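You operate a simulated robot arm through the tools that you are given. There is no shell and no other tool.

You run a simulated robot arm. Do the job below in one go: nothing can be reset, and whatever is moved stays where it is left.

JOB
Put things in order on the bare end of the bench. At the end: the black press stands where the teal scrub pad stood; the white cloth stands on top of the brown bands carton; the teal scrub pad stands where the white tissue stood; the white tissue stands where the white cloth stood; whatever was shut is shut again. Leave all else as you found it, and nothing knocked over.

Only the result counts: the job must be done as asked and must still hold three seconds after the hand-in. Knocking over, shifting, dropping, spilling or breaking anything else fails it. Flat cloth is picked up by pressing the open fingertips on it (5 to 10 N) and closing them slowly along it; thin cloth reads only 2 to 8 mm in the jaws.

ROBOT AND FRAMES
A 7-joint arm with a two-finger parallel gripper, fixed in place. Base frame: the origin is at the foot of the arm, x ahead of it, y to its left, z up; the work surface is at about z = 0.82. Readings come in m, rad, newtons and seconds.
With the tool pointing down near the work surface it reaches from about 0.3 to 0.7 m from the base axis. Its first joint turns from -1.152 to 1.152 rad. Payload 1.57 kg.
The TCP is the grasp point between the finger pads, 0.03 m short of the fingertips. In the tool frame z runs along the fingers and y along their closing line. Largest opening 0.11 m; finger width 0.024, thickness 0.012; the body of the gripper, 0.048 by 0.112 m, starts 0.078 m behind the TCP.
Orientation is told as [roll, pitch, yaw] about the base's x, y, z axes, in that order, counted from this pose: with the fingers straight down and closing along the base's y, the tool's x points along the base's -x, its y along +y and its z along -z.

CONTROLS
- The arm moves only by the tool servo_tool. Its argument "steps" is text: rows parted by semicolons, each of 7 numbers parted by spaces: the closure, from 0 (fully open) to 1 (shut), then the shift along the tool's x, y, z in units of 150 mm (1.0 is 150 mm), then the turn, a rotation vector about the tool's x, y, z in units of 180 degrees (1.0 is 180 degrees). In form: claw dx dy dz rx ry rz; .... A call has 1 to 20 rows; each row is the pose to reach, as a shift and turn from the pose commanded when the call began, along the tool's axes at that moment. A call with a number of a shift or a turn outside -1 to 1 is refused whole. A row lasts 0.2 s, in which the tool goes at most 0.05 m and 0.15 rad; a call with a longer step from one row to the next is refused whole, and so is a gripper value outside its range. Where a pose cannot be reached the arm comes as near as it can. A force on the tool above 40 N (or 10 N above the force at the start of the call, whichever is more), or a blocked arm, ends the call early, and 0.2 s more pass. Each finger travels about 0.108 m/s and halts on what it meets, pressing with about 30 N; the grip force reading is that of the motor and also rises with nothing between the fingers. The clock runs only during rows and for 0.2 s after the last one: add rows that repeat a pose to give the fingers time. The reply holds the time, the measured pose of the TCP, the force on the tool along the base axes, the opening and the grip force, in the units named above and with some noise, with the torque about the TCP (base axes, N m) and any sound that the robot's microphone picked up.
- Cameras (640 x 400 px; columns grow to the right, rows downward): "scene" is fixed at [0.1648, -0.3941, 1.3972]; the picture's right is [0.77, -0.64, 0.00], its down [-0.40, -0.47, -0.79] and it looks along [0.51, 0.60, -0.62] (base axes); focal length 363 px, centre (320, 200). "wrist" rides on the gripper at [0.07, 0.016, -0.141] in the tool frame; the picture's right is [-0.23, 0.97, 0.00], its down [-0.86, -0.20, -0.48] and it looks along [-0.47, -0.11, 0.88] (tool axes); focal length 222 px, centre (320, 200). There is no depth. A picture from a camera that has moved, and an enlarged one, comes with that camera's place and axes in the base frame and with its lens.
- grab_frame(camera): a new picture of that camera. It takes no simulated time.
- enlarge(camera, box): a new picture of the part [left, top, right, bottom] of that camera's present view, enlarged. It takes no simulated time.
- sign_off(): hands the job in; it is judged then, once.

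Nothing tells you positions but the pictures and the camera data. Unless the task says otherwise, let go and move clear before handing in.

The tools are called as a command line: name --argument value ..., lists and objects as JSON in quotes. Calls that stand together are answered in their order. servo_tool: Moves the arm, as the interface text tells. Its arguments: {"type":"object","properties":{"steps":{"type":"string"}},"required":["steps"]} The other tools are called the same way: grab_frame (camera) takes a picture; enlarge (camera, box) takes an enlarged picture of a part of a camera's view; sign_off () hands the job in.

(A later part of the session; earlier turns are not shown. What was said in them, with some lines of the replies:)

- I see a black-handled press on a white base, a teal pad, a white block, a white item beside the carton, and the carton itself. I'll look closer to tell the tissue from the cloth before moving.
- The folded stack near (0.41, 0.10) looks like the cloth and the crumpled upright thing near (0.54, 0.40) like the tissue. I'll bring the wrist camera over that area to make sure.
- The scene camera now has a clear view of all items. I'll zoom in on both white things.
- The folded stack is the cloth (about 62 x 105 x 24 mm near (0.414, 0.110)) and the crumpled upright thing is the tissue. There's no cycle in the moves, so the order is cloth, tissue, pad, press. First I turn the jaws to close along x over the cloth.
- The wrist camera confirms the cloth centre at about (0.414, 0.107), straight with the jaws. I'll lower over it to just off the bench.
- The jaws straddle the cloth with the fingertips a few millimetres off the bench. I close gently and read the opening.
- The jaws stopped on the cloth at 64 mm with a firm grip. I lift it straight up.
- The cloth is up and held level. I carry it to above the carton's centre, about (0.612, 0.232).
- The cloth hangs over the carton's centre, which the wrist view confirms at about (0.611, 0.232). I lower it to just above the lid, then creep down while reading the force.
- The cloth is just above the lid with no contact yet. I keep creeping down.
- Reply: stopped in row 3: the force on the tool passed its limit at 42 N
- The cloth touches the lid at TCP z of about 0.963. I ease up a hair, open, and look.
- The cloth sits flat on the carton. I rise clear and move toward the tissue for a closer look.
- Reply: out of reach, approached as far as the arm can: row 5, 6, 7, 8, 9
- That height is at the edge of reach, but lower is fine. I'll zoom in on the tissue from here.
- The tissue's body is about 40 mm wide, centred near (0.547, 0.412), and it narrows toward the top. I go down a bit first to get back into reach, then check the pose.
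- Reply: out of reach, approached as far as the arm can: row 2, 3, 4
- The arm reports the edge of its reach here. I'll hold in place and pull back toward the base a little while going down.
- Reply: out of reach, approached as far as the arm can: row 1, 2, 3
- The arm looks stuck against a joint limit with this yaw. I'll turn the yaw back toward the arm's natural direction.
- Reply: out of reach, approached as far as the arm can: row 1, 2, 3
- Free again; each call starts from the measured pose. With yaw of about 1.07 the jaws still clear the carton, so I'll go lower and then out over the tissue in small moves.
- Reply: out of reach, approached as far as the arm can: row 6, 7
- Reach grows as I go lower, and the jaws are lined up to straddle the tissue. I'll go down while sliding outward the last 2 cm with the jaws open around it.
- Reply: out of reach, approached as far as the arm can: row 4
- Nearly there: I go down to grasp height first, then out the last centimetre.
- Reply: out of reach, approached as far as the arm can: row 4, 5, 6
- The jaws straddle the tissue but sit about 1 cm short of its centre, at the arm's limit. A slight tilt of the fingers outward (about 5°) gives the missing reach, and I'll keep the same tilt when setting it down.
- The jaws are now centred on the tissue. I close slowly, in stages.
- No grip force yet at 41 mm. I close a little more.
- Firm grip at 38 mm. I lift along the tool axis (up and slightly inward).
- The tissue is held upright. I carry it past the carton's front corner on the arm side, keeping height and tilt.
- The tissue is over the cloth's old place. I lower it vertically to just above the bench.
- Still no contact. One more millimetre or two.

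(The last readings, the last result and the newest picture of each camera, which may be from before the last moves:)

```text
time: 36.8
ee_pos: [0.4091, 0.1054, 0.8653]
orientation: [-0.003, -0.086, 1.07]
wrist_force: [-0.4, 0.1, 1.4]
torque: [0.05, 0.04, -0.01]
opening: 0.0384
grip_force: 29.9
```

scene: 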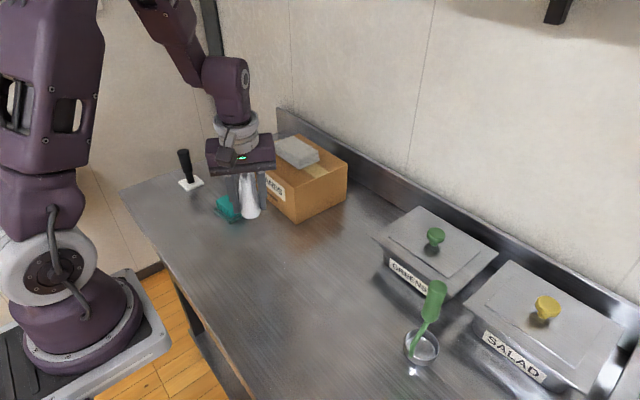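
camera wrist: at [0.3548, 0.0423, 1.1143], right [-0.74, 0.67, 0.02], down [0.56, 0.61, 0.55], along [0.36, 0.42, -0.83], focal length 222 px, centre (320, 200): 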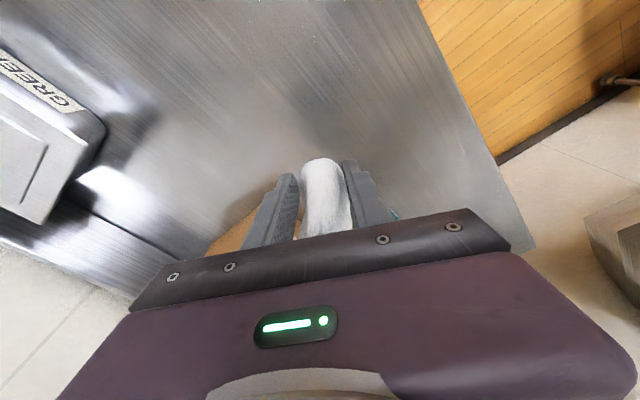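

servo_tool --steps "0.75 0 0 0.004 0 0 0; 0.75 0 0 0.007 0 0 0; 0.75 0 0 0.007 0 0 0"

enlarge --camera "scene" --box '[180, 150, 320, 280]'

```text
time: 37.6
ee_pos: [0.4095, 0.1044, 0.8655]
orientation: [-0.005, -0.087, 1.068]
wrist_force: [-3.9, -1.3, 30.2]
torque: [0.18, 0.01, 0.07]
opening: 0.0382
grip_force: 29.8
```

```text
3.08 times, centred on (250, 215) of scene
camera zoom: at [0.1643, -0.3943, 1.3972], right [0.77, -0.64, 0.0], down [-0.4, -0.47, -0.79], along [0.51, 0.6, -0.62], focal length 1116 px, centre (535, 154)
```

zoom: 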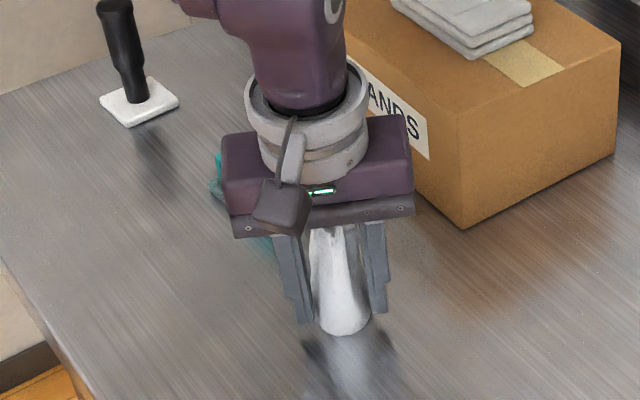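

Firm contact with the bench. I ease off and open slowly.

servo_tool --steps "0.75 0 0 -0.006 0 0 0; 0.7 0 0 -0.006 0 0 0; 0.6 0 0 -0.006 0 0 0; 0.5 0 0 -0.006 0 0 0; 0.4 0 0 -0.006 0 0 0; 0.3 0 0 -0.006 0 0 0; 0.15 0 0 -0.006 0 0 0; 0.15 0 0 -0.006 0 0 0"

enlarge --camera "scene" --box '[180, 150, 320, 280]'

grab_frame --camera "wrist"

```text
time: 39.4
ee_pos: [0.4104, 0.1055, 0.8647]
orientation: [-0.004, -0.086, 1.069]
wrist_force: [-0.3, 0.4, -1.0]
torque: [0.01, 0.01, 0.03]
opening: 0.0939
grip_force: 0.0
```

```text
3.08 times, centred on (250, 215) of scene
camera zoom: at [0.1648, -0.3941, 1.3972], right [0.77, -0.64, 0.0], down [-0.4, -0.47, -0.79], along [0.51, 0.6, -0.62], focal length 1116 px, centre (535, 154)
```

zoom: 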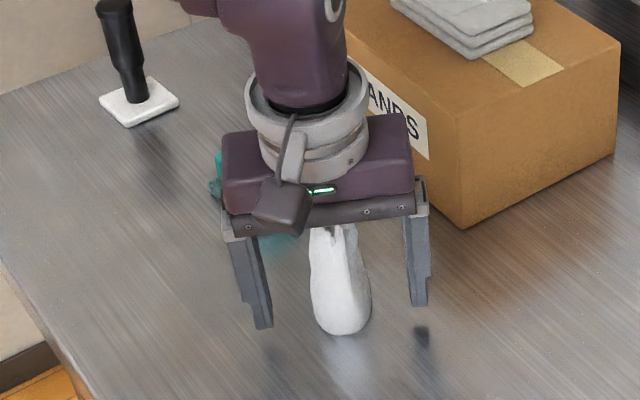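

```text
taken
camera wrist: at [0.3552, 0.041, 1.0006], right [-0.74, 0.67, 0.02], down [0.56, 0.62, 0.55], along [0.36, 0.42, -0.83], focal length 222 px, centre (320, 200)
```

wrist: 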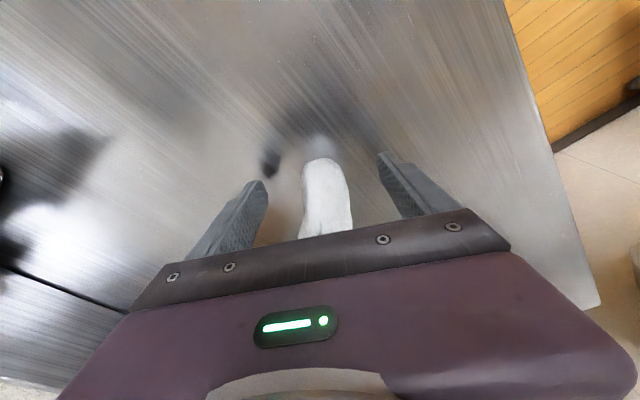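

The tissue stands on its own. I rise straight up, clear of it.

servo_tool --steps "0.1 -0.009 0 -0.1 0 0 0; 0 -0.022 0 -0.25 0 0 0; 0 -0.04 0 -0.45 0 0 0; 0 -0.06 0 -0.68 0 0 0; 0 -0.08 0 -0.92 0 0 0; 0 -0.08 0 -0.92 0 0 0"

grab_frame --camera "scene"

grab_frame --camera "wrist"

```text
time: 40.8
ee_pos: [0.4123, 0.1033, 1.0042]
orientation: [-0.005, -0.089, 1.068]
wrist_force: [0.4, -0.2, 0.2]
torque: [0.01, 0.01, 0.03]
opening: 0.1099
grip_force: 0.0
```

```text
taken
```

scene: 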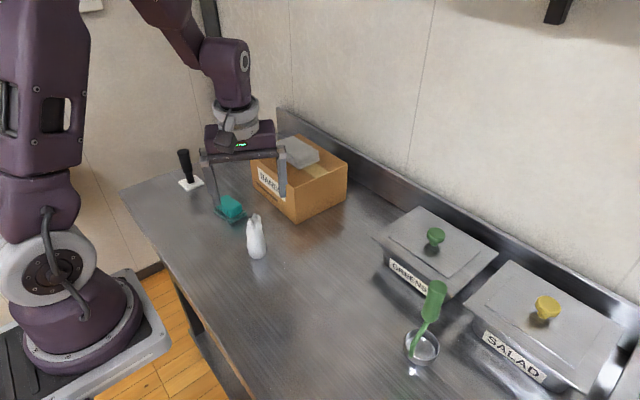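

```text
taken
camera wrist: at [0.3569, 0.0398, 1.1397], right [-0.74, 0.67, 0.02], down [0.56, 0.61, 0.55], along [0.36, 0.42, -0.83], focal length 222 px, centre (320, 200)
```

wrist: 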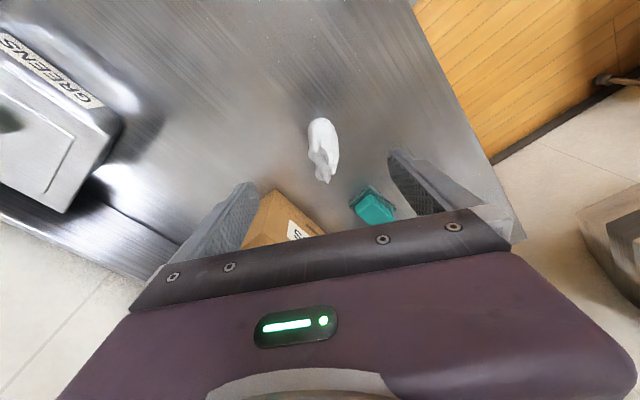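

The tissue now stands at the cloth's old spot. Next is the pad: I turn the jaws to close along y (keeping the small tilt, needed for reach at the tissue's old spot) and move over it to look.

servo_tool --steps "0 -0.115 0.043 0.01 0.0037 0 0.0423; 0 -0.231 0.086 0.02 0.0073 0 0.0847; 0 -0.346 0.129 0.03 0.011 0 0.127; 0 -0.462 0.173 0.04 0.0146 0 0.1694; 0 -0.577 0.216 0.05 0.0183 0 0.2117; 0 -0.692 0.259 0.06 0.0219 0 0.254; 0 -0.808 0.302 0.07 0.0256 0 0.2964; 0 -0.923 0.345 0.08 0.0292 0 0.3387; 0 -0.923 0.345 0.08 0.0292 0 0.3387"

grab_frame --camera "wrist"

grab_frame --camera "scene"

```text
time: 42.8
ee_pos: [0.4313, 0.2511, 1.0045]
orientation: [-0.002, -0.088, -0.001]
wrist_force: [0.9, 0.2, -0.3]
torque: [-0.03, 0.0, -0.03]
opening: 0.1102
grip_force: 0.0
```

```text
taken
camera wrist: at [0.3486, 0.2672, 1.1397], right [0.23, 0.97, 0.02], down [0.81, -0.2, 0.55], along [0.54, -0.11, -0.83], focal length 222 px, centre (320, 200)
```

wrist: 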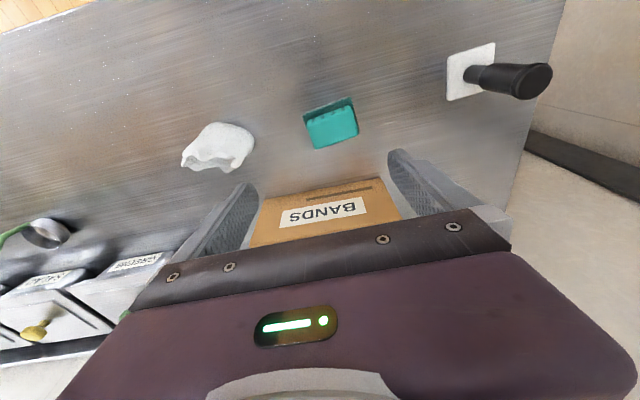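

```text
taken
```

scene: 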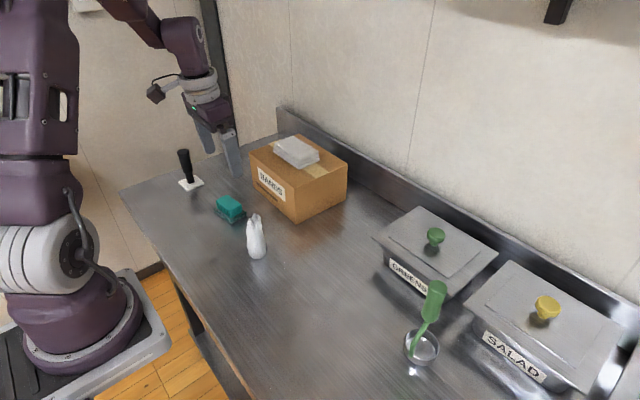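

enlarge --camera "wrist" --box '[270, 70, 400, 170]'

enlarge --camera "scene" --box '[200, 180, 280, 270]'

```text
4.00 times, centred on (335, 120) of wrist
camera zoom: at [0.3486, 0.2672, 1.1397], right [0.23, 0.97, 0.02], down [0.81, -0.2, 0.55], along [0.54, -0.11, -0.83], focal length 888 px, centre (260, 520)
```

zoom: 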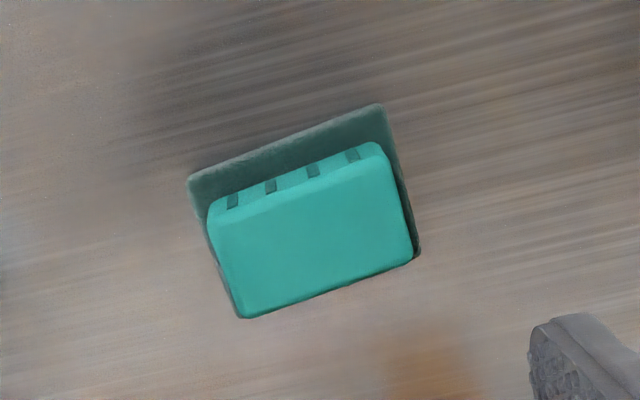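

```text
4.44 times, centred on (240, 225) of scene
camera zoom: at [0.1648, -0.3941, 1.3972], right [0.77, -0.64, 0.0], down [-0.4, -0.47, -0.79], along [0.51, 0.6, -0.62], focal length 1612 px, centre (676, 89)
```

zoom: 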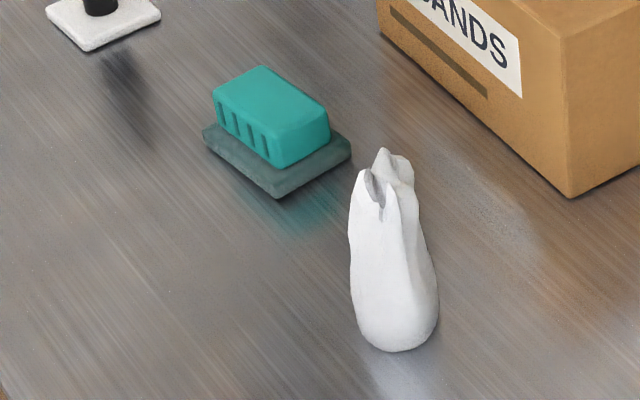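

The pad is turned about 6°, centred near (0.433, 0.270), with a base about 66 x 51 mm. I align the jaws and go down to just above it.

servo_tool --steps "0 0.01 0.06 0.13 -0.001 0 -0.012; 0 0.02 0.126 0.3 -0.002 0 -0.024; 0 0.033 0.126 0.5 -0.0031 0 -0.0349; 0 0.047 0.126 0.662 -0.0031 0 -0.0349; 0 0.047 0.126 0.662 -0.0031 0 -0.0349"

grab_frame --camera "wrist"

enlarge --camera "scene" --box '[160, 130, 300, 270]'

```text
time: 44.0
ee_pos: [0.4351, 0.2701, 0.9053]
orientation: [-0.003, -0.088, 0.108]
wrist_force: [0.5, -0.1, -0.2]
torque: [0.0, -0.02, 0.03]
opening: 0.1097
grip_force: 0.1
```

```text
taken
camera wrist: at [0.3506, 0.2775, 1.0396], right [0.12, 0.99, 0.02], down [0.83, -0.11, 0.55], along [0.55, -0.05, -0.83], focal length 222 px, centre (320, 200)
```

wrist: 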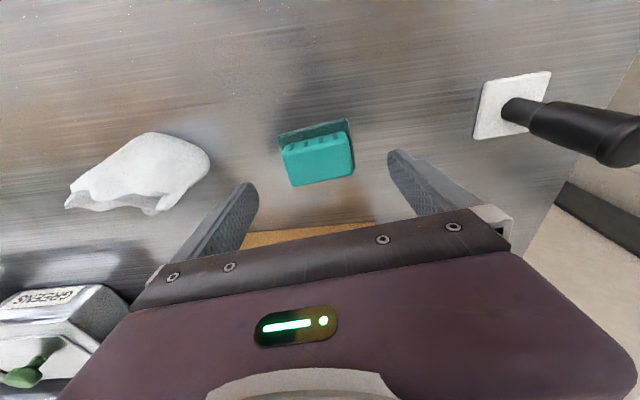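

```text
2.86 times, centred on (230, 200) of scene
camera zoom: at [0.1648, -0.3941, 1.3972], right [0.77, -0.64, 0.0], down [-0.4, -0.47, -0.79], along [0.51, 0.6, -0.62], focal length 1036 px, centre (577, 200)
```

zoom: 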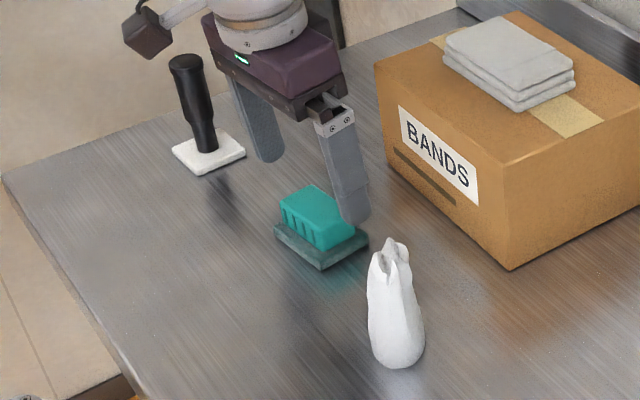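

Aligned. I go down to grip the teal block and close slowly.

servo_tool --steps "0 0.02 0 0.1 0 0 0; 0 0.03 0 0.2 0 0 0; 0 0.036 0 0.261 0 0 0; 0.2 0.036 0 0.261 0 0 0; 0.3 0.036 0 0.261 0 0 0; 0.38 0.036 0 0.261 0 0 0; 0.44 0.036 0 0.261 0 0 0; 0.5 0.036 0 0.261 0 0 0; 0.56 0.036 0 0.261 0 0 0; 0.56 0.036 0 0.261 0 0 0"

enlarge --camera "scene" --box '[160, 130, 300, 270]'

enlarge --camera "wrist" --box '[200, 90, 440, 240]'

```text
time: 46.2
ee_pos: [0.4319, 0.2708, 0.8648]
orientation: [-0.001, -0.089, 0.111]
wrist_force: [0.1, 0.2, 0.8]
torque: [0.01, 0.03, 0.01]
opening: 0.0593
grip_force: 29.7
```

```text
2.86 times, centred on (230, 200) of scene
camera zoom: at [0.1648, -0.3941, 1.3972], right [0.77, -0.64, 0.0], down [-0.4, -0.47, -0.79], along [0.51, 0.6, -0.62], focal length 1036 px, centre (577, 200)
```

zoom: 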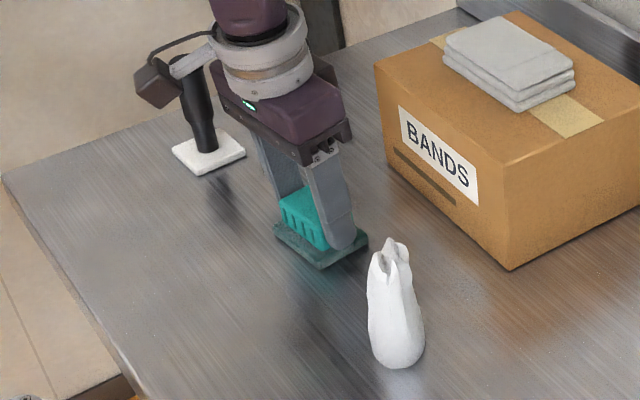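

```text
2.67 times, centred on (320, 165) of wrist
camera zoom: at [0.3483, 0.2777, 1.0003], right [0.12, 0.99, 0.02], down [0.83, -0.11, 0.55], along [0.55, -0.05, -0.83], focal length 592 px, centre (320, 293)
```

zoom: 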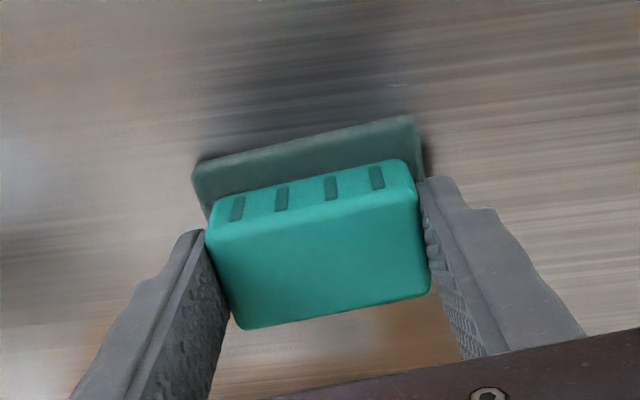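

Gripped at 59 mm. I lift slightly to check the dark base comes along.

servo_tool --steps "0.65 -0.006 0 -0.07 0 0 0; 0.65 -0.017 0 -0.2 0 0 0; 0.65 -0.017 0 -0.2 0 0 0"

enlarge --camera "scene" --box '[160, 130, 300, 270]'

enlarge --camera "wrist" --box '[200, 90, 440, 240]'

```text
time: 47.0
ee_pos: [0.432, 0.2697, 0.8956]
orientation: [-0.001, -0.088, 0.11]
wrist_force: [-0.7, 0.3, -0.1]
torque: [0.02, 0.0, 0.02]
opening: 0.0589
grip_force: 29.9
```

```text
2.86 times, centred on (230, 200) of scene
camera zoom: at [0.1648, -0.3941, 1.3972], right [0.77, -0.64, 0.0], down [-0.4, -0.47, -0.79], along [0.51, 0.6, -0.62], focal length 1036 px, centre (577, 200)
```

zoom: 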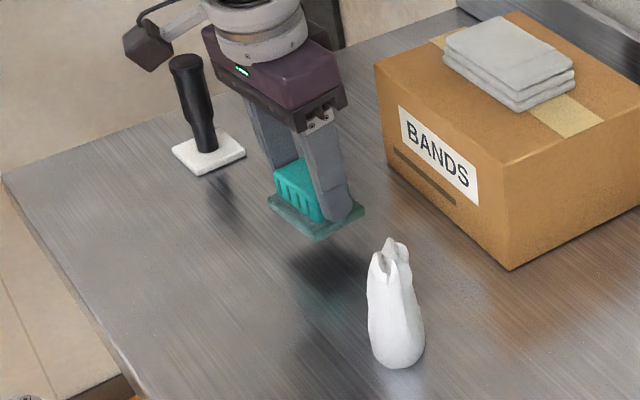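

```text
2.67 times, centred on (320, 165) of wrist
camera zoom: at [0.3487, 0.2768, 1.0309], right [0.12, 0.99, 0.02], down [0.83, -0.11, 0.55], along [0.55, -0.05, -0.83], focal length 592 px, centre (320, 293)
```

zoom: 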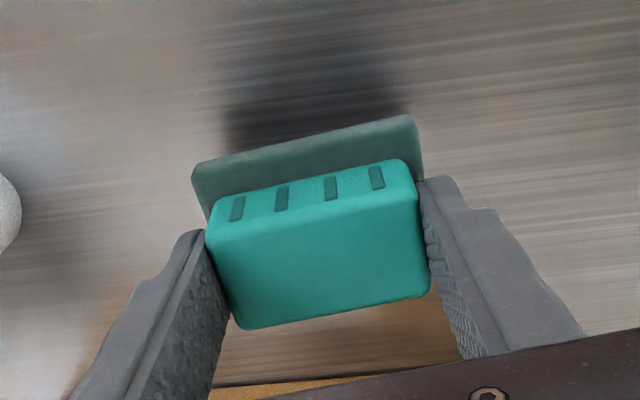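

The base came along, so it is one object. I carry it between the press and the carton toward the tissue's old spot.

servo_tool --steps "0.65 -0.05 0.05 -0.06 0 0 0; 0.65 -0.12 0.2 -0.134 0 0 0; 0.65 -0.2 0.35 -0.134 0 0 0; 0.65 -0.28 0.5 -0.134 0 0 0; 0.65 -0.338 0.635 -0.134 0 0 0; 0.65 -0.338 0.635 -0.134 0 0 0"

grab_frame --camera "wrist"

enlarge --camera "scene" --box '[140, 60, 300, 220]'

```text
time: 48.4
ee_pos: [0.469, 0.3718, 0.919]
orientation: [-0.002, -0.09, 0.11]
wrist_force: [0.9, -0.8, -0.6]
torque: [0.01, 0.01, -0.02]
opening: 0.0589
grip_force: 29.9
```

```text
taken
camera wrist: at [0.3849, 0.3795, 1.0539], right [0.12, 0.99, 0.02], down [0.83, -0.11, 0.55], along [0.55, -0.05, -0.83], focal length 222 px, centre (320, 200)
```

wrist: 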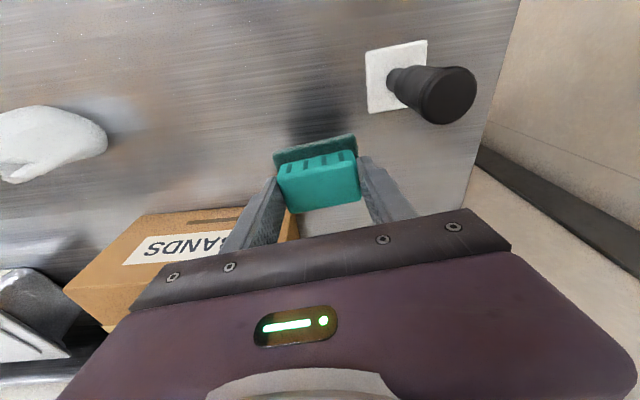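

```text
2.50 times, centred on (220, 140) of scene
camera zoom: at [0.1648, -0.3941, 1.3972], right [0.77, -0.64, 0.0], down [-0.4, -0.47, -0.79], along [0.51, 0.6, -0.62], focal length 907 px, centre (570, 350)
```

zoom: 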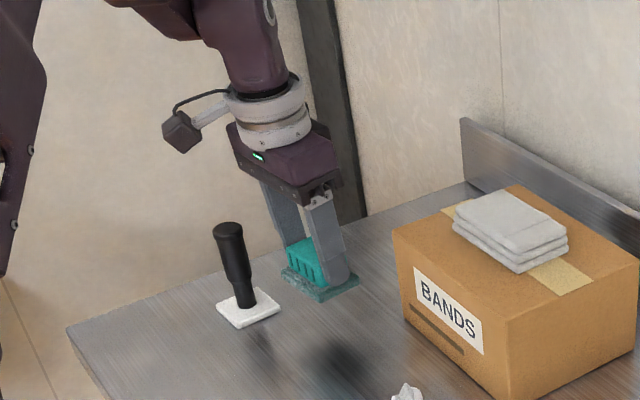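

servo_tool --steps "0.65 -0.08 0.1 0 0 0 0; 0.65 -0.2 0.2 0.05 0 0 0; 0.65 -0.35 0.234 0.1 0 0 0; 0.65 -0.45 0.234 0.15 0 0 0; 0.65 -0.536 0.234 0.174 0 0 0; 0.65 -0.536 0.234 0.174 0 0 0"

grab_frame --camera "wrist"

enlarge --camera "scene" --box '[140, 60, 300, 220]'

```text
time: 49.8
ee_pos: [0.5488, 0.4154, 0.8996]
orientation: [-0.002, -0.089, 0.108]
wrist_force: [0.7, -0.3, 0.1]
torque: [0.03, -0.01, 0.05]
opening: 0.059
grip_force: 29.6
```

```text
taken
camera wrist: at [0.4642, 0.4218, 1.0342], right [0.12, 0.99, 0.02], down [0.83, -0.11, 0.55], along [0.55, -0.05, -0.83], focal length 222 px, centre (320, 200)
```

wrist: 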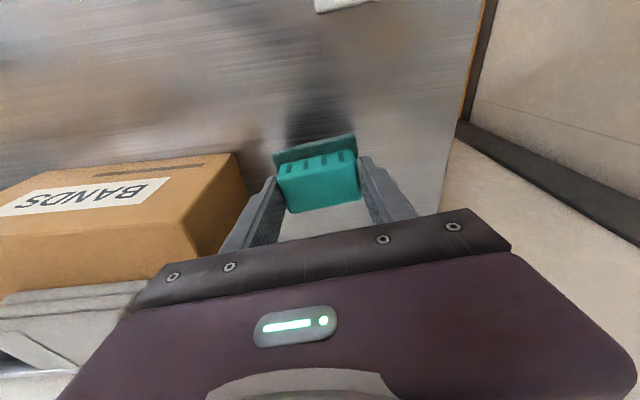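

```text
2.50 times, centred on (220, 140) of scene
camera zoom: at [0.1648, -0.3942, 1.3972], right [0.77, -0.64, 0.0], down [-0.4, -0.47, -0.79], along [0.51, 0.6, -0.62], focal length 907 px, centre (570, 350)
```

zoom: 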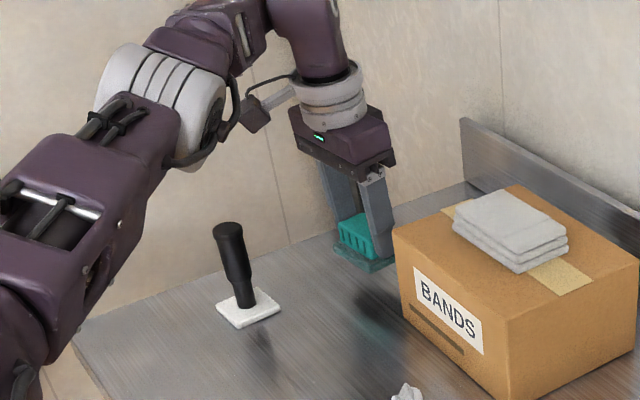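

The pad is over the tissue's old spot. I lower it to just above the bench, then creep.

servo_tool --steps "0.65 0.01 0 0.08 0 0 0; 0.65 0.02 0 0.16 0 0 0; 0.65 0.03 0 0.21 0 0 0; 0.65 0.03 0 0.21 0 0 0"

servo_tool --steps "0.65 0 0 0.006 0 0 0; 0.65 0 0 0.011 0 0 0; 0.65 0 0 0.011 0 0 0"

```text
time: 50.8
ee_pos: [0.5452, 0.4144, 0.8676]
orientation: [-0.001, -0.091, 0.109]
wrist_force: [0.5, -0.4, -1.0]
torque: [-0.02, -0.02, -0.04]
opening: 0.059
grip_force: 29.8
```

```text
time: 51.6
ee_pos: [0.5462, 0.4144, 0.8663]
orientation: [-0.001, -0.089, 0.108]
wrist_force: [0.0, 1.0, -0.6]
torque: [-0.02, 0.01, 0.02]
opening: 0.0589
grip_force: 30.3
```

servo_tool --steps "0.65 0 0 0.005 0 0 0; 0.65 0 0 0.008 0 0 0; 0.65 0 0 0.008 0 0 0"

```text
time: 52.4
ee_pos: [0.5461, 0.4151, 0.8666]
orientation: [0.0, -0.09, 0.11]
wrist_force: [0.3, -0.4, -1.2]
torque: [0.0, 0.01, 0.02]
opening: 0.0587
grip_force: 29.5
```

servo_tool --steps "0.65 0 0 0.005 0 0 0; 0.65 0 0 0.008 0 0 0; 0.65 0 0 0.008 0 0 0"

```text
time: 53.2
ee_pos: [0.5464, 0.4148, 0.8637]
orientation: [0.0, -0.091, 0.111]
wrist_force: [-6.0, -1.2, 16.9]
torque: [-0.04, 0.33, 0.06]
opening: 0.059
grip_force: 30.7
```

Contact with the bench. I ease off and open slowly, keeping the far jaw clear of the carton.

servo_tool --steps "0.6 0 0 -0.004 0 0 0; 0.5 0 0 -0.004 0 0 0; 0.42 0 0 -0.004 0 0 0; 0.35 0 0 -0.004 0 0 0; 0.28 0 0 -0.004 0 0 0; 0.22 0 0 -0.004 0 0 0; 0.22 0 0 -0.004 0 0 0"

enlarge --camera "scene" --box '[140, 60, 300, 220]'

grab_frame --camera "wrist"

```text
time: 54.8
ee_pos: [0.5459, 0.415, 0.8661]
orientation: [-0.002, -0.089, 0.109]
wrist_force: [0.5, -0.3, 0.7]
torque: [0.0, -0.01, -0.01]
opening: 0.0856
grip_force: 0.0
```

```text
2.50 times, centred on (220, 140) of scene
camera zoom: at [0.1648, -0.3941, 1.3972], right [0.77, -0.64, 0.0], down [-0.4, -0.47, -0.79], along [0.51, 0.6, -0.62], focal length 907 px, centre (570, 350)
```

zoom: 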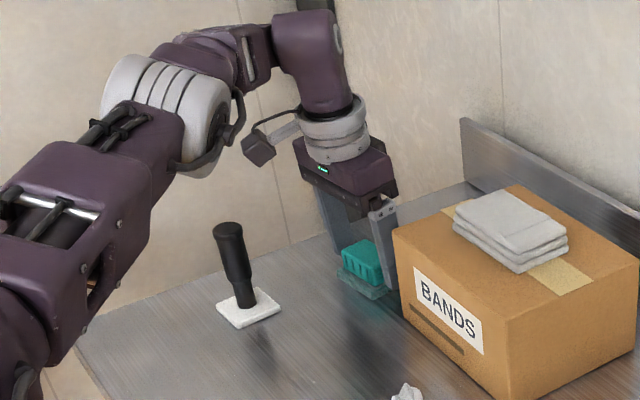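

```text
taken
camera wrist: at [0.4622, 0.4213, 0.9999], right [0.12, 0.99, 0.02], down [0.83, -0.11, 0.55], along [0.55, -0.05, -0.83], focal length 222 px, centre (320, 200)
```

wrist: 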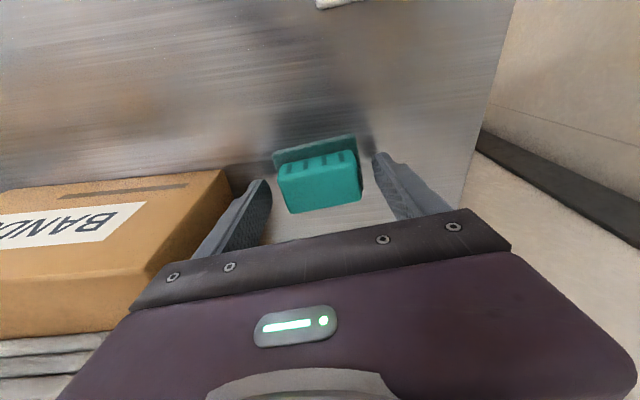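

The pad sits flat in place. I rise along the tool axis, then move back toward the press and bring the tool upright.

servo_tool --steps "0.22 0 0 -0.1 0 0 0; 0.2 0 0 -0.25 0 0 0; 0.1 0 0 -0.45 0 0 0; 0 0.05 0 -0.65 0 0 0; 0 0.2 0 -0.85 0 0.01 0; 0 0.4 0 -1 0 0.02 0; 0 0.6 0.05 -1 0 0.0283 0; 0 0.6 0.05 -1 0 0.0283 0"

grab_frame --camera "wrist"

grab_frame --camera "scene"

```text
time: 56.6
ee_pos: [0.4423, 0.4096, 1.008]
orientation: [-0.002, 0.001, 0.11]
wrist_force: [-0.1, -0.2, 0.2]
torque: [-0.02, 0.02, -0.01]
opening: 0.1099
grip_force: 0.0
```

```text
taken
camera wrist: at [0.3693, 0.4187, 1.149], right [0.12, 0.99, 0.0], down [0.87, -0.1, 0.48], along [0.48, -0.06, -0.88], focal length 222 px, centre (320, 200)
```

wrist: 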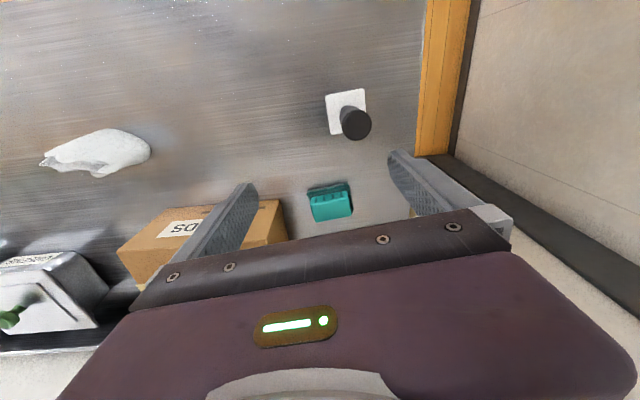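

```text
taken
```

scene: 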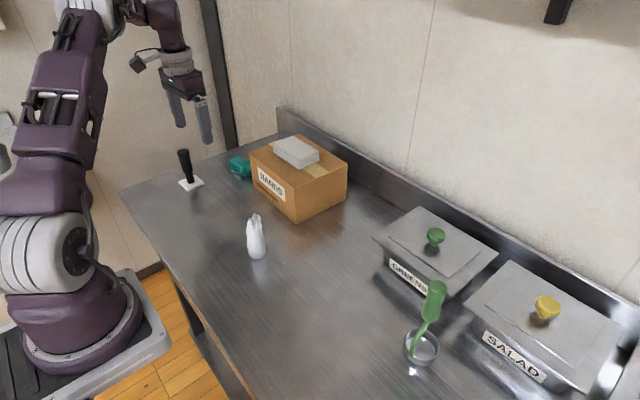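

The pad, cloth and tissue are in place. The press handle is at about (0.413, 0.448); I move over it and check the alignment.

servo_tool --steps "0 0.08 0.14 0 0 0 0; 0 0.163 0.276 0 0 0 0; 0 0.163 0.276 0.15 0 0 0; 0 0.163 0.276 0.28 0 0 0; 0 0.163 0.276 0.28 0 0 0"

grab_frame --camera "wrist"

enlarge --camera "scene" --box '[120, 60, 280, 220]'

```text
time: 57.8
ee_pos: [0.4135, 0.4483, 0.9635]
orientation: [-0.001, 0.0, 0.111]
wrist_force: [-0.4, -0.3, -0.4]
torque: [-0.03, 0.0, -0.02]
opening: 0.1101
grip_force: 0.1
```

```text
taken
camera wrist: at [0.3415, 0.4578, 1.1048], right [0.12, 0.99, 0.0], down [0.87, -0.1, 0.48], along [0.48, -0.06, -0.88], focal length 222 px, centre (320, 200)
```

wrist: 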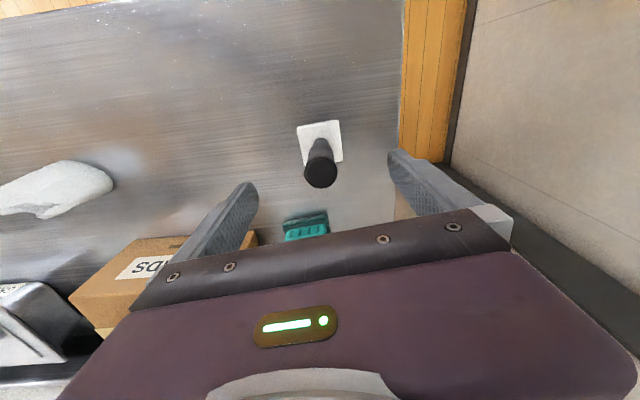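

```text
2.50 times, centred on (200, 140) of scene
camera zoom: at [0.1648, -0.3941, 1.3972], right [0.77, -0.64, 0.0], down [-0.4, -0.47, -0.79], along [0.51, 0.6, -0.62], focal length 907 px, centre (620, 350)
```

zoom: 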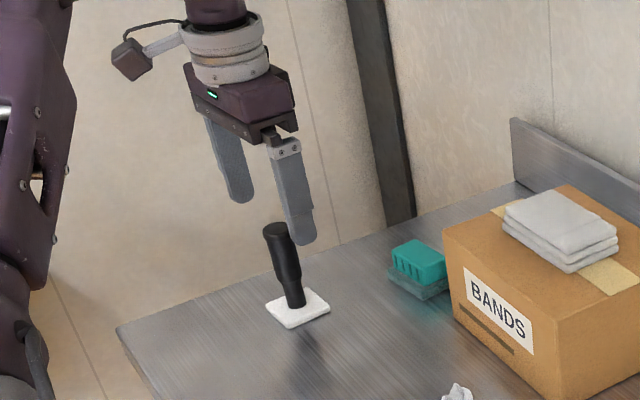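

The jaws are centred over the handle. I go straight down and close on it.

servo_tool --steps "0 0 0.008 0.15 0 0 0; 0 0 0.008 0.3 0 0 0; 0 0 0.008 0.43 0 0 0; 0 0 0.008 0.5 0 0 0; 0.3 0 0.008 0.5 0 0 0; 0.5 0 0.008 0.5 0 0 0; 0.62 0 0.008 0.5 0 0 0; 0.7 0 0.008 0.5 0 0 0; 0.76 0 0.008 0.5 0 0 0; 0.82 0 0.008 0.5 0 0 0; 0.85 0 0.008 0.5 0 0 0; 0.85 0 0.008 0.5 0 0 0"

grab_frame --camera "wrist"

enlarge --camera "scene" --box '[120, 60, 280, 220]'

```text
time: 60.4
ee_pos: [0.4144, 0.4521, 0.8894]
orientation: [-0.002, 0.001, 0.112]
wrist_force: [-0.7, 0.6, 4.4]
torque: [0.31, 0.11, 0.02]
opening: 0.0258
grip_force: 30.1
```

```text
taken
camera wrist: at [0.3427, 0.4599, 1.0315], right [0.12, 0.99, 0.0], down [0.87, -0.1, 0.48], along [0.48, -0.06, -0.88], focal length 222 px, centre (320, 200)
```

wrist: 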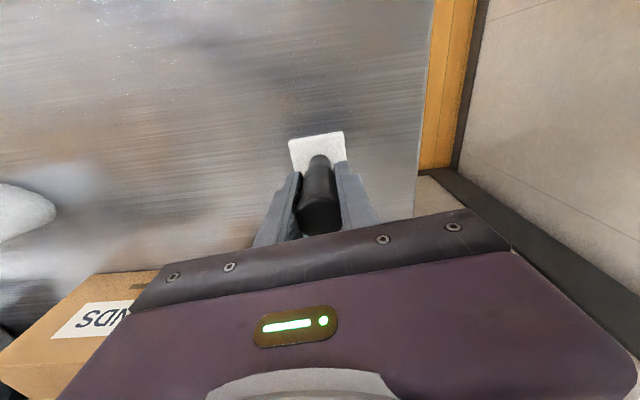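

```text
2.50 times, centred on (200, 140) of scene
camera zoom: at [0.1648, -0.3942, 1.3972], right [0.77, -0.64, 0.0], down [-0.4, -0.47, -0.79], along [0.51, 0.6, -0.62], focal length 907 px, centre (620, 350)
```

zoom: 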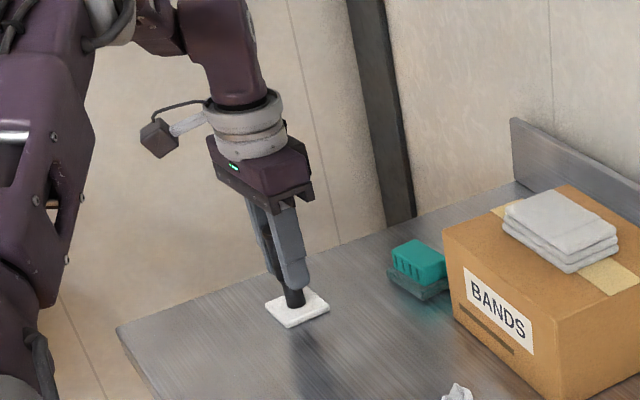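

Firm grip on the handle at 26 mm. I lift it.

servo_tool --steps "0.95 0 0 -0.03 0 0 0; 0.95 0 0 -0.12 0 0 0; 0.95 0 0 -0.25 0 0 0; 0.95 0 0 -0.4 0 0 0; 0.95 0 0 -0.4 0 0 0"

enlarge --camera "scene" --box '[120, 60, 280, 220]'

grab_frame --camera "wrist"

```text
time: 61.6
ee_pos: [0.4159, 0.4498, 0.9508]
orientation: [-0.001, 0.001, 0.108]
wrist_force: [-0.3, 0.4, -1.3]
torque: [0.01, 0.0, 0.02]
opening: 0.0257
grip_force: 30.0
```

```text
2.50 times, centred on (200, 140) of scene
camera zoom: at [0.1648, -0.3941, 1.3972], right [0.77, -0.64, 0.0], down [-0.4, -0.47, -0.79], along [0.51, 0.6, -0.62], focal length 907 px, centre (620, 350)
```

zoom: 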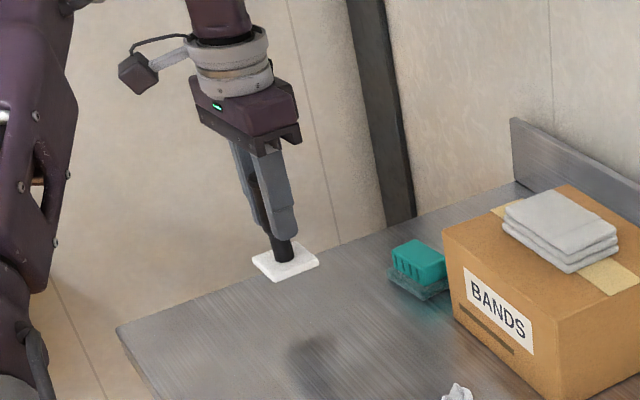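

```text
taken
camera wrist: at [0.343, 0.4589, 1.0919], right [0.12, 0.99, 0.0], down [0.87, -0.1, 0.48], along [0.48, -0.06, -0.88], focal length 222 px, centre (320, 200)
```

wrist: 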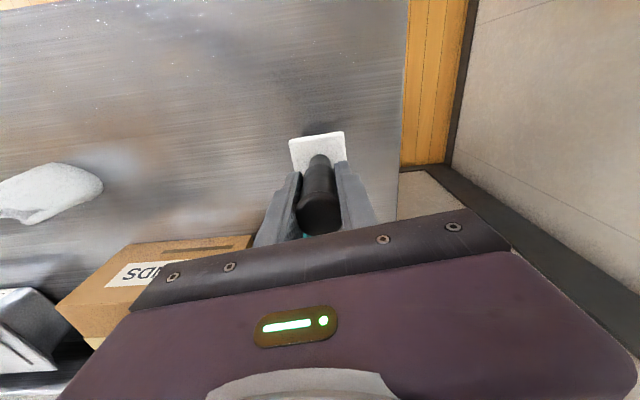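

Held upright. I carry it along the front toward the pad's old spot at (0.433, 0.270).

servo_tool --steps "0.95 0 -0.12 0 0 0 0; 0.95 0 -0.28 0 0 0 0; 0.95 0.003 -0.44 0 0 0 0; 0.95 0.006 -0.6 0 0 0 0; 0.95 0.006 -0.6 0 0 0 0"

servo_tool --steps "0.95 0 -0.15 0 0 0 0; 0.95 0 -0.3 0 0 0 0; 0.95 0.003 -0.45 0 0 0 0; 0.95 0.006 -0.598 0 0 0 0; 0.95 0.006 -0.598 0 0 0 0"

grab_frame --camera "scene"

```text
time: 62.8
ee_pos: [0.4242, 0.3607, 0.9505]
orientation: [-0.003, 0.0, 0.109]
wrist_force: [-0.3, 0.4, -0.6]
torque: [-0.02, -0.01, 0.02]
opening: 0.026
grip_force: 30.2
```

```text
time: 64.0
ee_pos: [0.4319, 0.2713, 0.95]
orientation: [-0.001, 0.0, 0.111]
wrist_force: [0.7, 0.2, -1.4]
torque: [0.0, 0.0, 0.03]
opening: 0.0255
grip_force: 30.2
```

```text
taken
```

scene: 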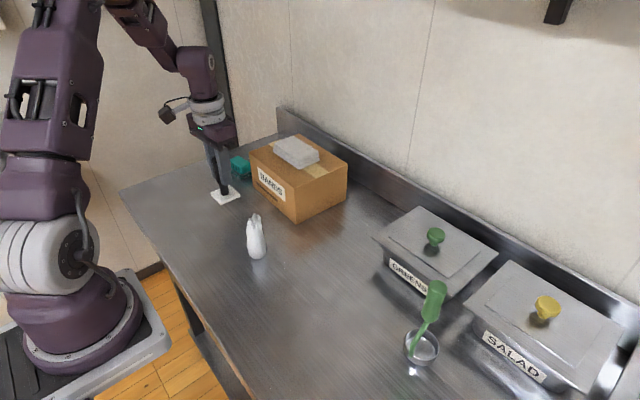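

Over the pad's old spot. I lower it close to the bench, then creep to contact.

servo_tool --steps "0.95 0 0 0.12 0 0 0; 0.95 0 0 0.25 0 0 0; 0.95 0 0 0.34 0 0 0; 0.95 0 0 0.385 0 0 0; 0.95 0 0 0.385 0 0 0"

servo_tool --steps "0.95 0 0 0.007 0 0 0; 0.95 0 0 0.013 0 0 0; 0.95 0 0 0.013 0 0 0"

enlarge --camera "scene" --box '[160, 130, 300, 270]'

```text
time: 65.2
ee_pos: [0.4318, 0.27, 0.8913]
orientation: [0.0, -0.004, 0.109]
wrist_force: [0.1, -1.9, 28.4]
torque: [0.43, -0.01, 0.16]
opening: 0.0256
grip_force: 29.9
```

```text
time: 66.0
ee_pos: [0.4322, 0.2703, 0.89]
orientation: [-0.001, -0.002, 0.109]
wrist_force: [3.2, -3.9, 23.8]
torque: [-0.2, -0.15, 0.05]
opening: 0.0254
grip_force: 30.1
```

```text
2.86 times, centred on (230, 200) of scene
camera zoom: at [0.1645, -0.3944, 1.3971], right [0.77, -0.64, 0.0], down [-0.4, -0.47, -0.79], along [0.51, 0.6, -0.62], focal length 1036 px, centre (577, 200)
```

zoom: 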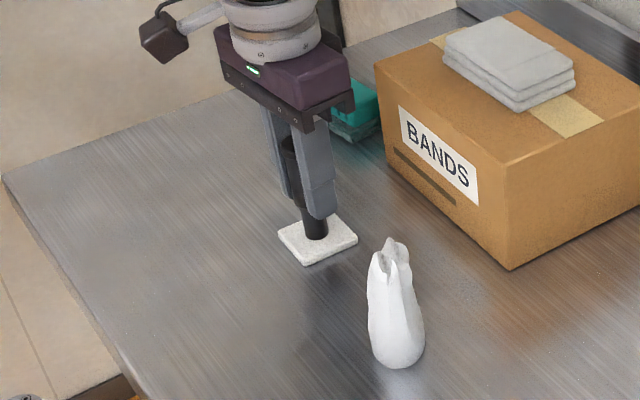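

It's resting on the bench. I ease off the pressure and open slowly.

servo_tool --steps "0.95 0 0 -0.007 0 0 0; 0.8 0 0 -0.007 0 0 0; 0.72 0 0 -0.007 0 0 0; 0.64 0 0 -0.007 0 0 0; 0.5 0 0 -0.007 0 0 0; 0.35 0 0 -0.007 0 0 0; 0.2 0 0 -0.007 0 0 0; 0.1 0 0 -0.007 0 0 0; 0.1 0 0 -0.007 0 0 0"

grab_frame --camera "wrist"

enlarge --camera "scene" --box '[160, 130, 300, 270]'

```text
time: 68.0
ee_pos: [0.4333, 0.2714, 0.8912]
orientation: [-0.002, -0.001, 0.111]
wrist_force: [0.9, 0.5, -0.2]
torque: [-0.04, -0.01, 0.0]
opening: 0.099
grip_force: 0.1
```

```text
taken
camera wrist: at [0.3601, 0.2796, 1.0324], right [0.12, 0.99, 0.0], down [0.87, -0.1, 0.48], along [0.48, -0.06, -0.88], focal length 222 px, centre (320, 200)
```

wrist: 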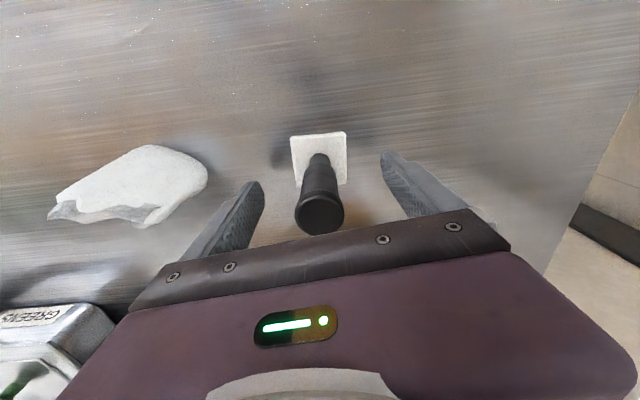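

```text
2.86 times, centred on (230, 200) of scene
camera zoom: at [0.1648, -0.3941, 1.3972], right [0.77, -0.64, 0.0], down [-0.4, -0.47, -0.79], along [0.51, 0.6, -0.62], focal length 1036 px, centre (577, 200)
```

zoom: 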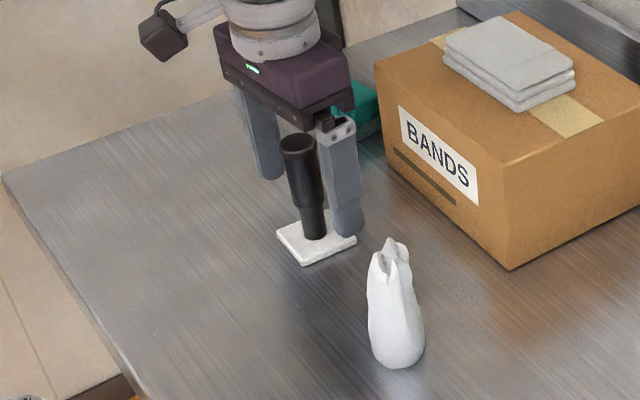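

The press stands on its own, free of the jaws. I rise straight up, well clear, and do a final check.

servo_tool --steps "0.05 0 0 -0.1 0 0 0; 0 0 0 -0.25 0 0 0; 0 0 0 -0.5 0 0 0; 0 0 0 -0.75 0 0 0; 0 0 0 -1 0 0 0; 0 0 0 -1 0 0 0"

servo_tool --steps "0 0.2 0 -0.1 0 0 0; 0 0.4 0 -0.3 0 0 0; 0 0.4 0 -0.5 0 0 0; 0 0.4 0 -0.5 0 0 0; 0 0.4 0 -0.5 0 0 0"

grab_frame --camera "scene"

enlarge --camera "scene" --box '[160, 120, 360, 280]'

grab_frame --camera "wrist"

```text
time: 69.4
ee_pos: [0.4323, 0.2707, 1.0431]
orientation: [-0.001, 0.0, 0.11]
wrist_force: [0.9, 0.6, -0.3]
torque: [0.03, 0.01, -0.01]
opening: 0.1101
grip_force: 0.1
```

```text
time: 70.6
ee_pos: [0.3737, 0.2635, 1.1159]
orientation: [-0.002, 0.0, 0.11]
wrist_force: [0.1, 0.7, 0.7]
torque: [-0.02, -0.02, 0.0]
opening: 0.1102
grip_force: 0.0
```

```text
taken
```

scene: 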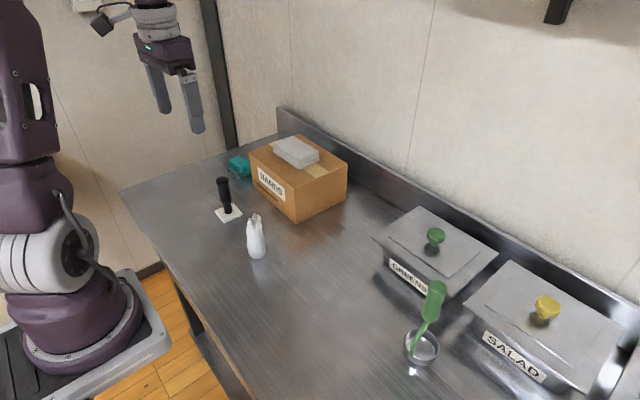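

```text
2.50 times, centred on (260, 200) of scene
camera zoom: at [0.1648, -0.3941, 1.3972], right [0.77, -0.64, 0.0], down [-0.4, -0.47, -0.79], along [0.51, 0.6, -0.62], focal length 907 px, centre (470, 200)
```

zoom: 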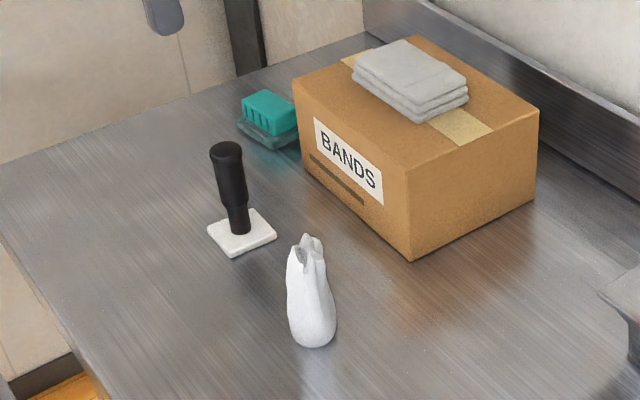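

```text
taken
camera wrist: at [0.3011, 0.2723, 1.2583], right [0.12, 0.99, 0.0], down [0.87, -0.1, 0.48], along [0.48, -0.06, -0.88], focal length 222 px, centre (320, 200)
```

wrist: 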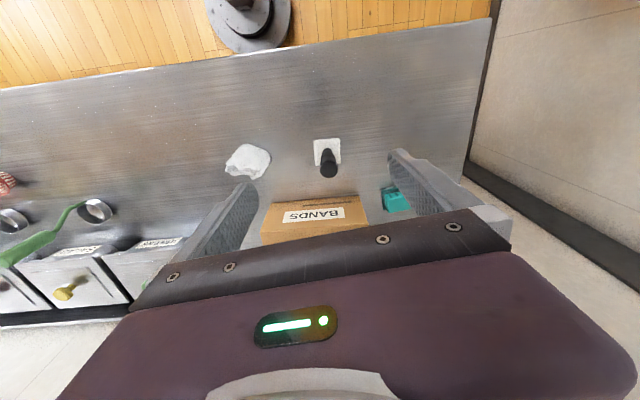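

The cloth lies flat on the carton, the tissue is where the cloth was, the pad is where the tissue was, and the press is where the pad was. Everything is upright, the carton hasn't moved, and nothing shut was opened. The arm is clear, so I hand in.

sign_off

```text
The job is handed in.
```

The bench is in order and I've handed the job in; no verdict came back. This is what the last pictures showed:

- **White cloth:** it lies flat on top of the brown bands carton, near the middle. The carton has not moved.
- **White tissue:** it stands where the cloth stood, within about a centimetre by the pictures.
- **Teal scrub pad:** it sits flat where the tissue stood. I had to tilt the jaws about 5° to reach that far, and used the same tilt to pick it up and set it down.
- **Black press:** it stands upright where the pad stood.

None of the moves needed a lid opened, so everything that was shut stayed shut. I saw nothing knocked over or shifted. The jaws were empty and the arm was clear when I handed in.
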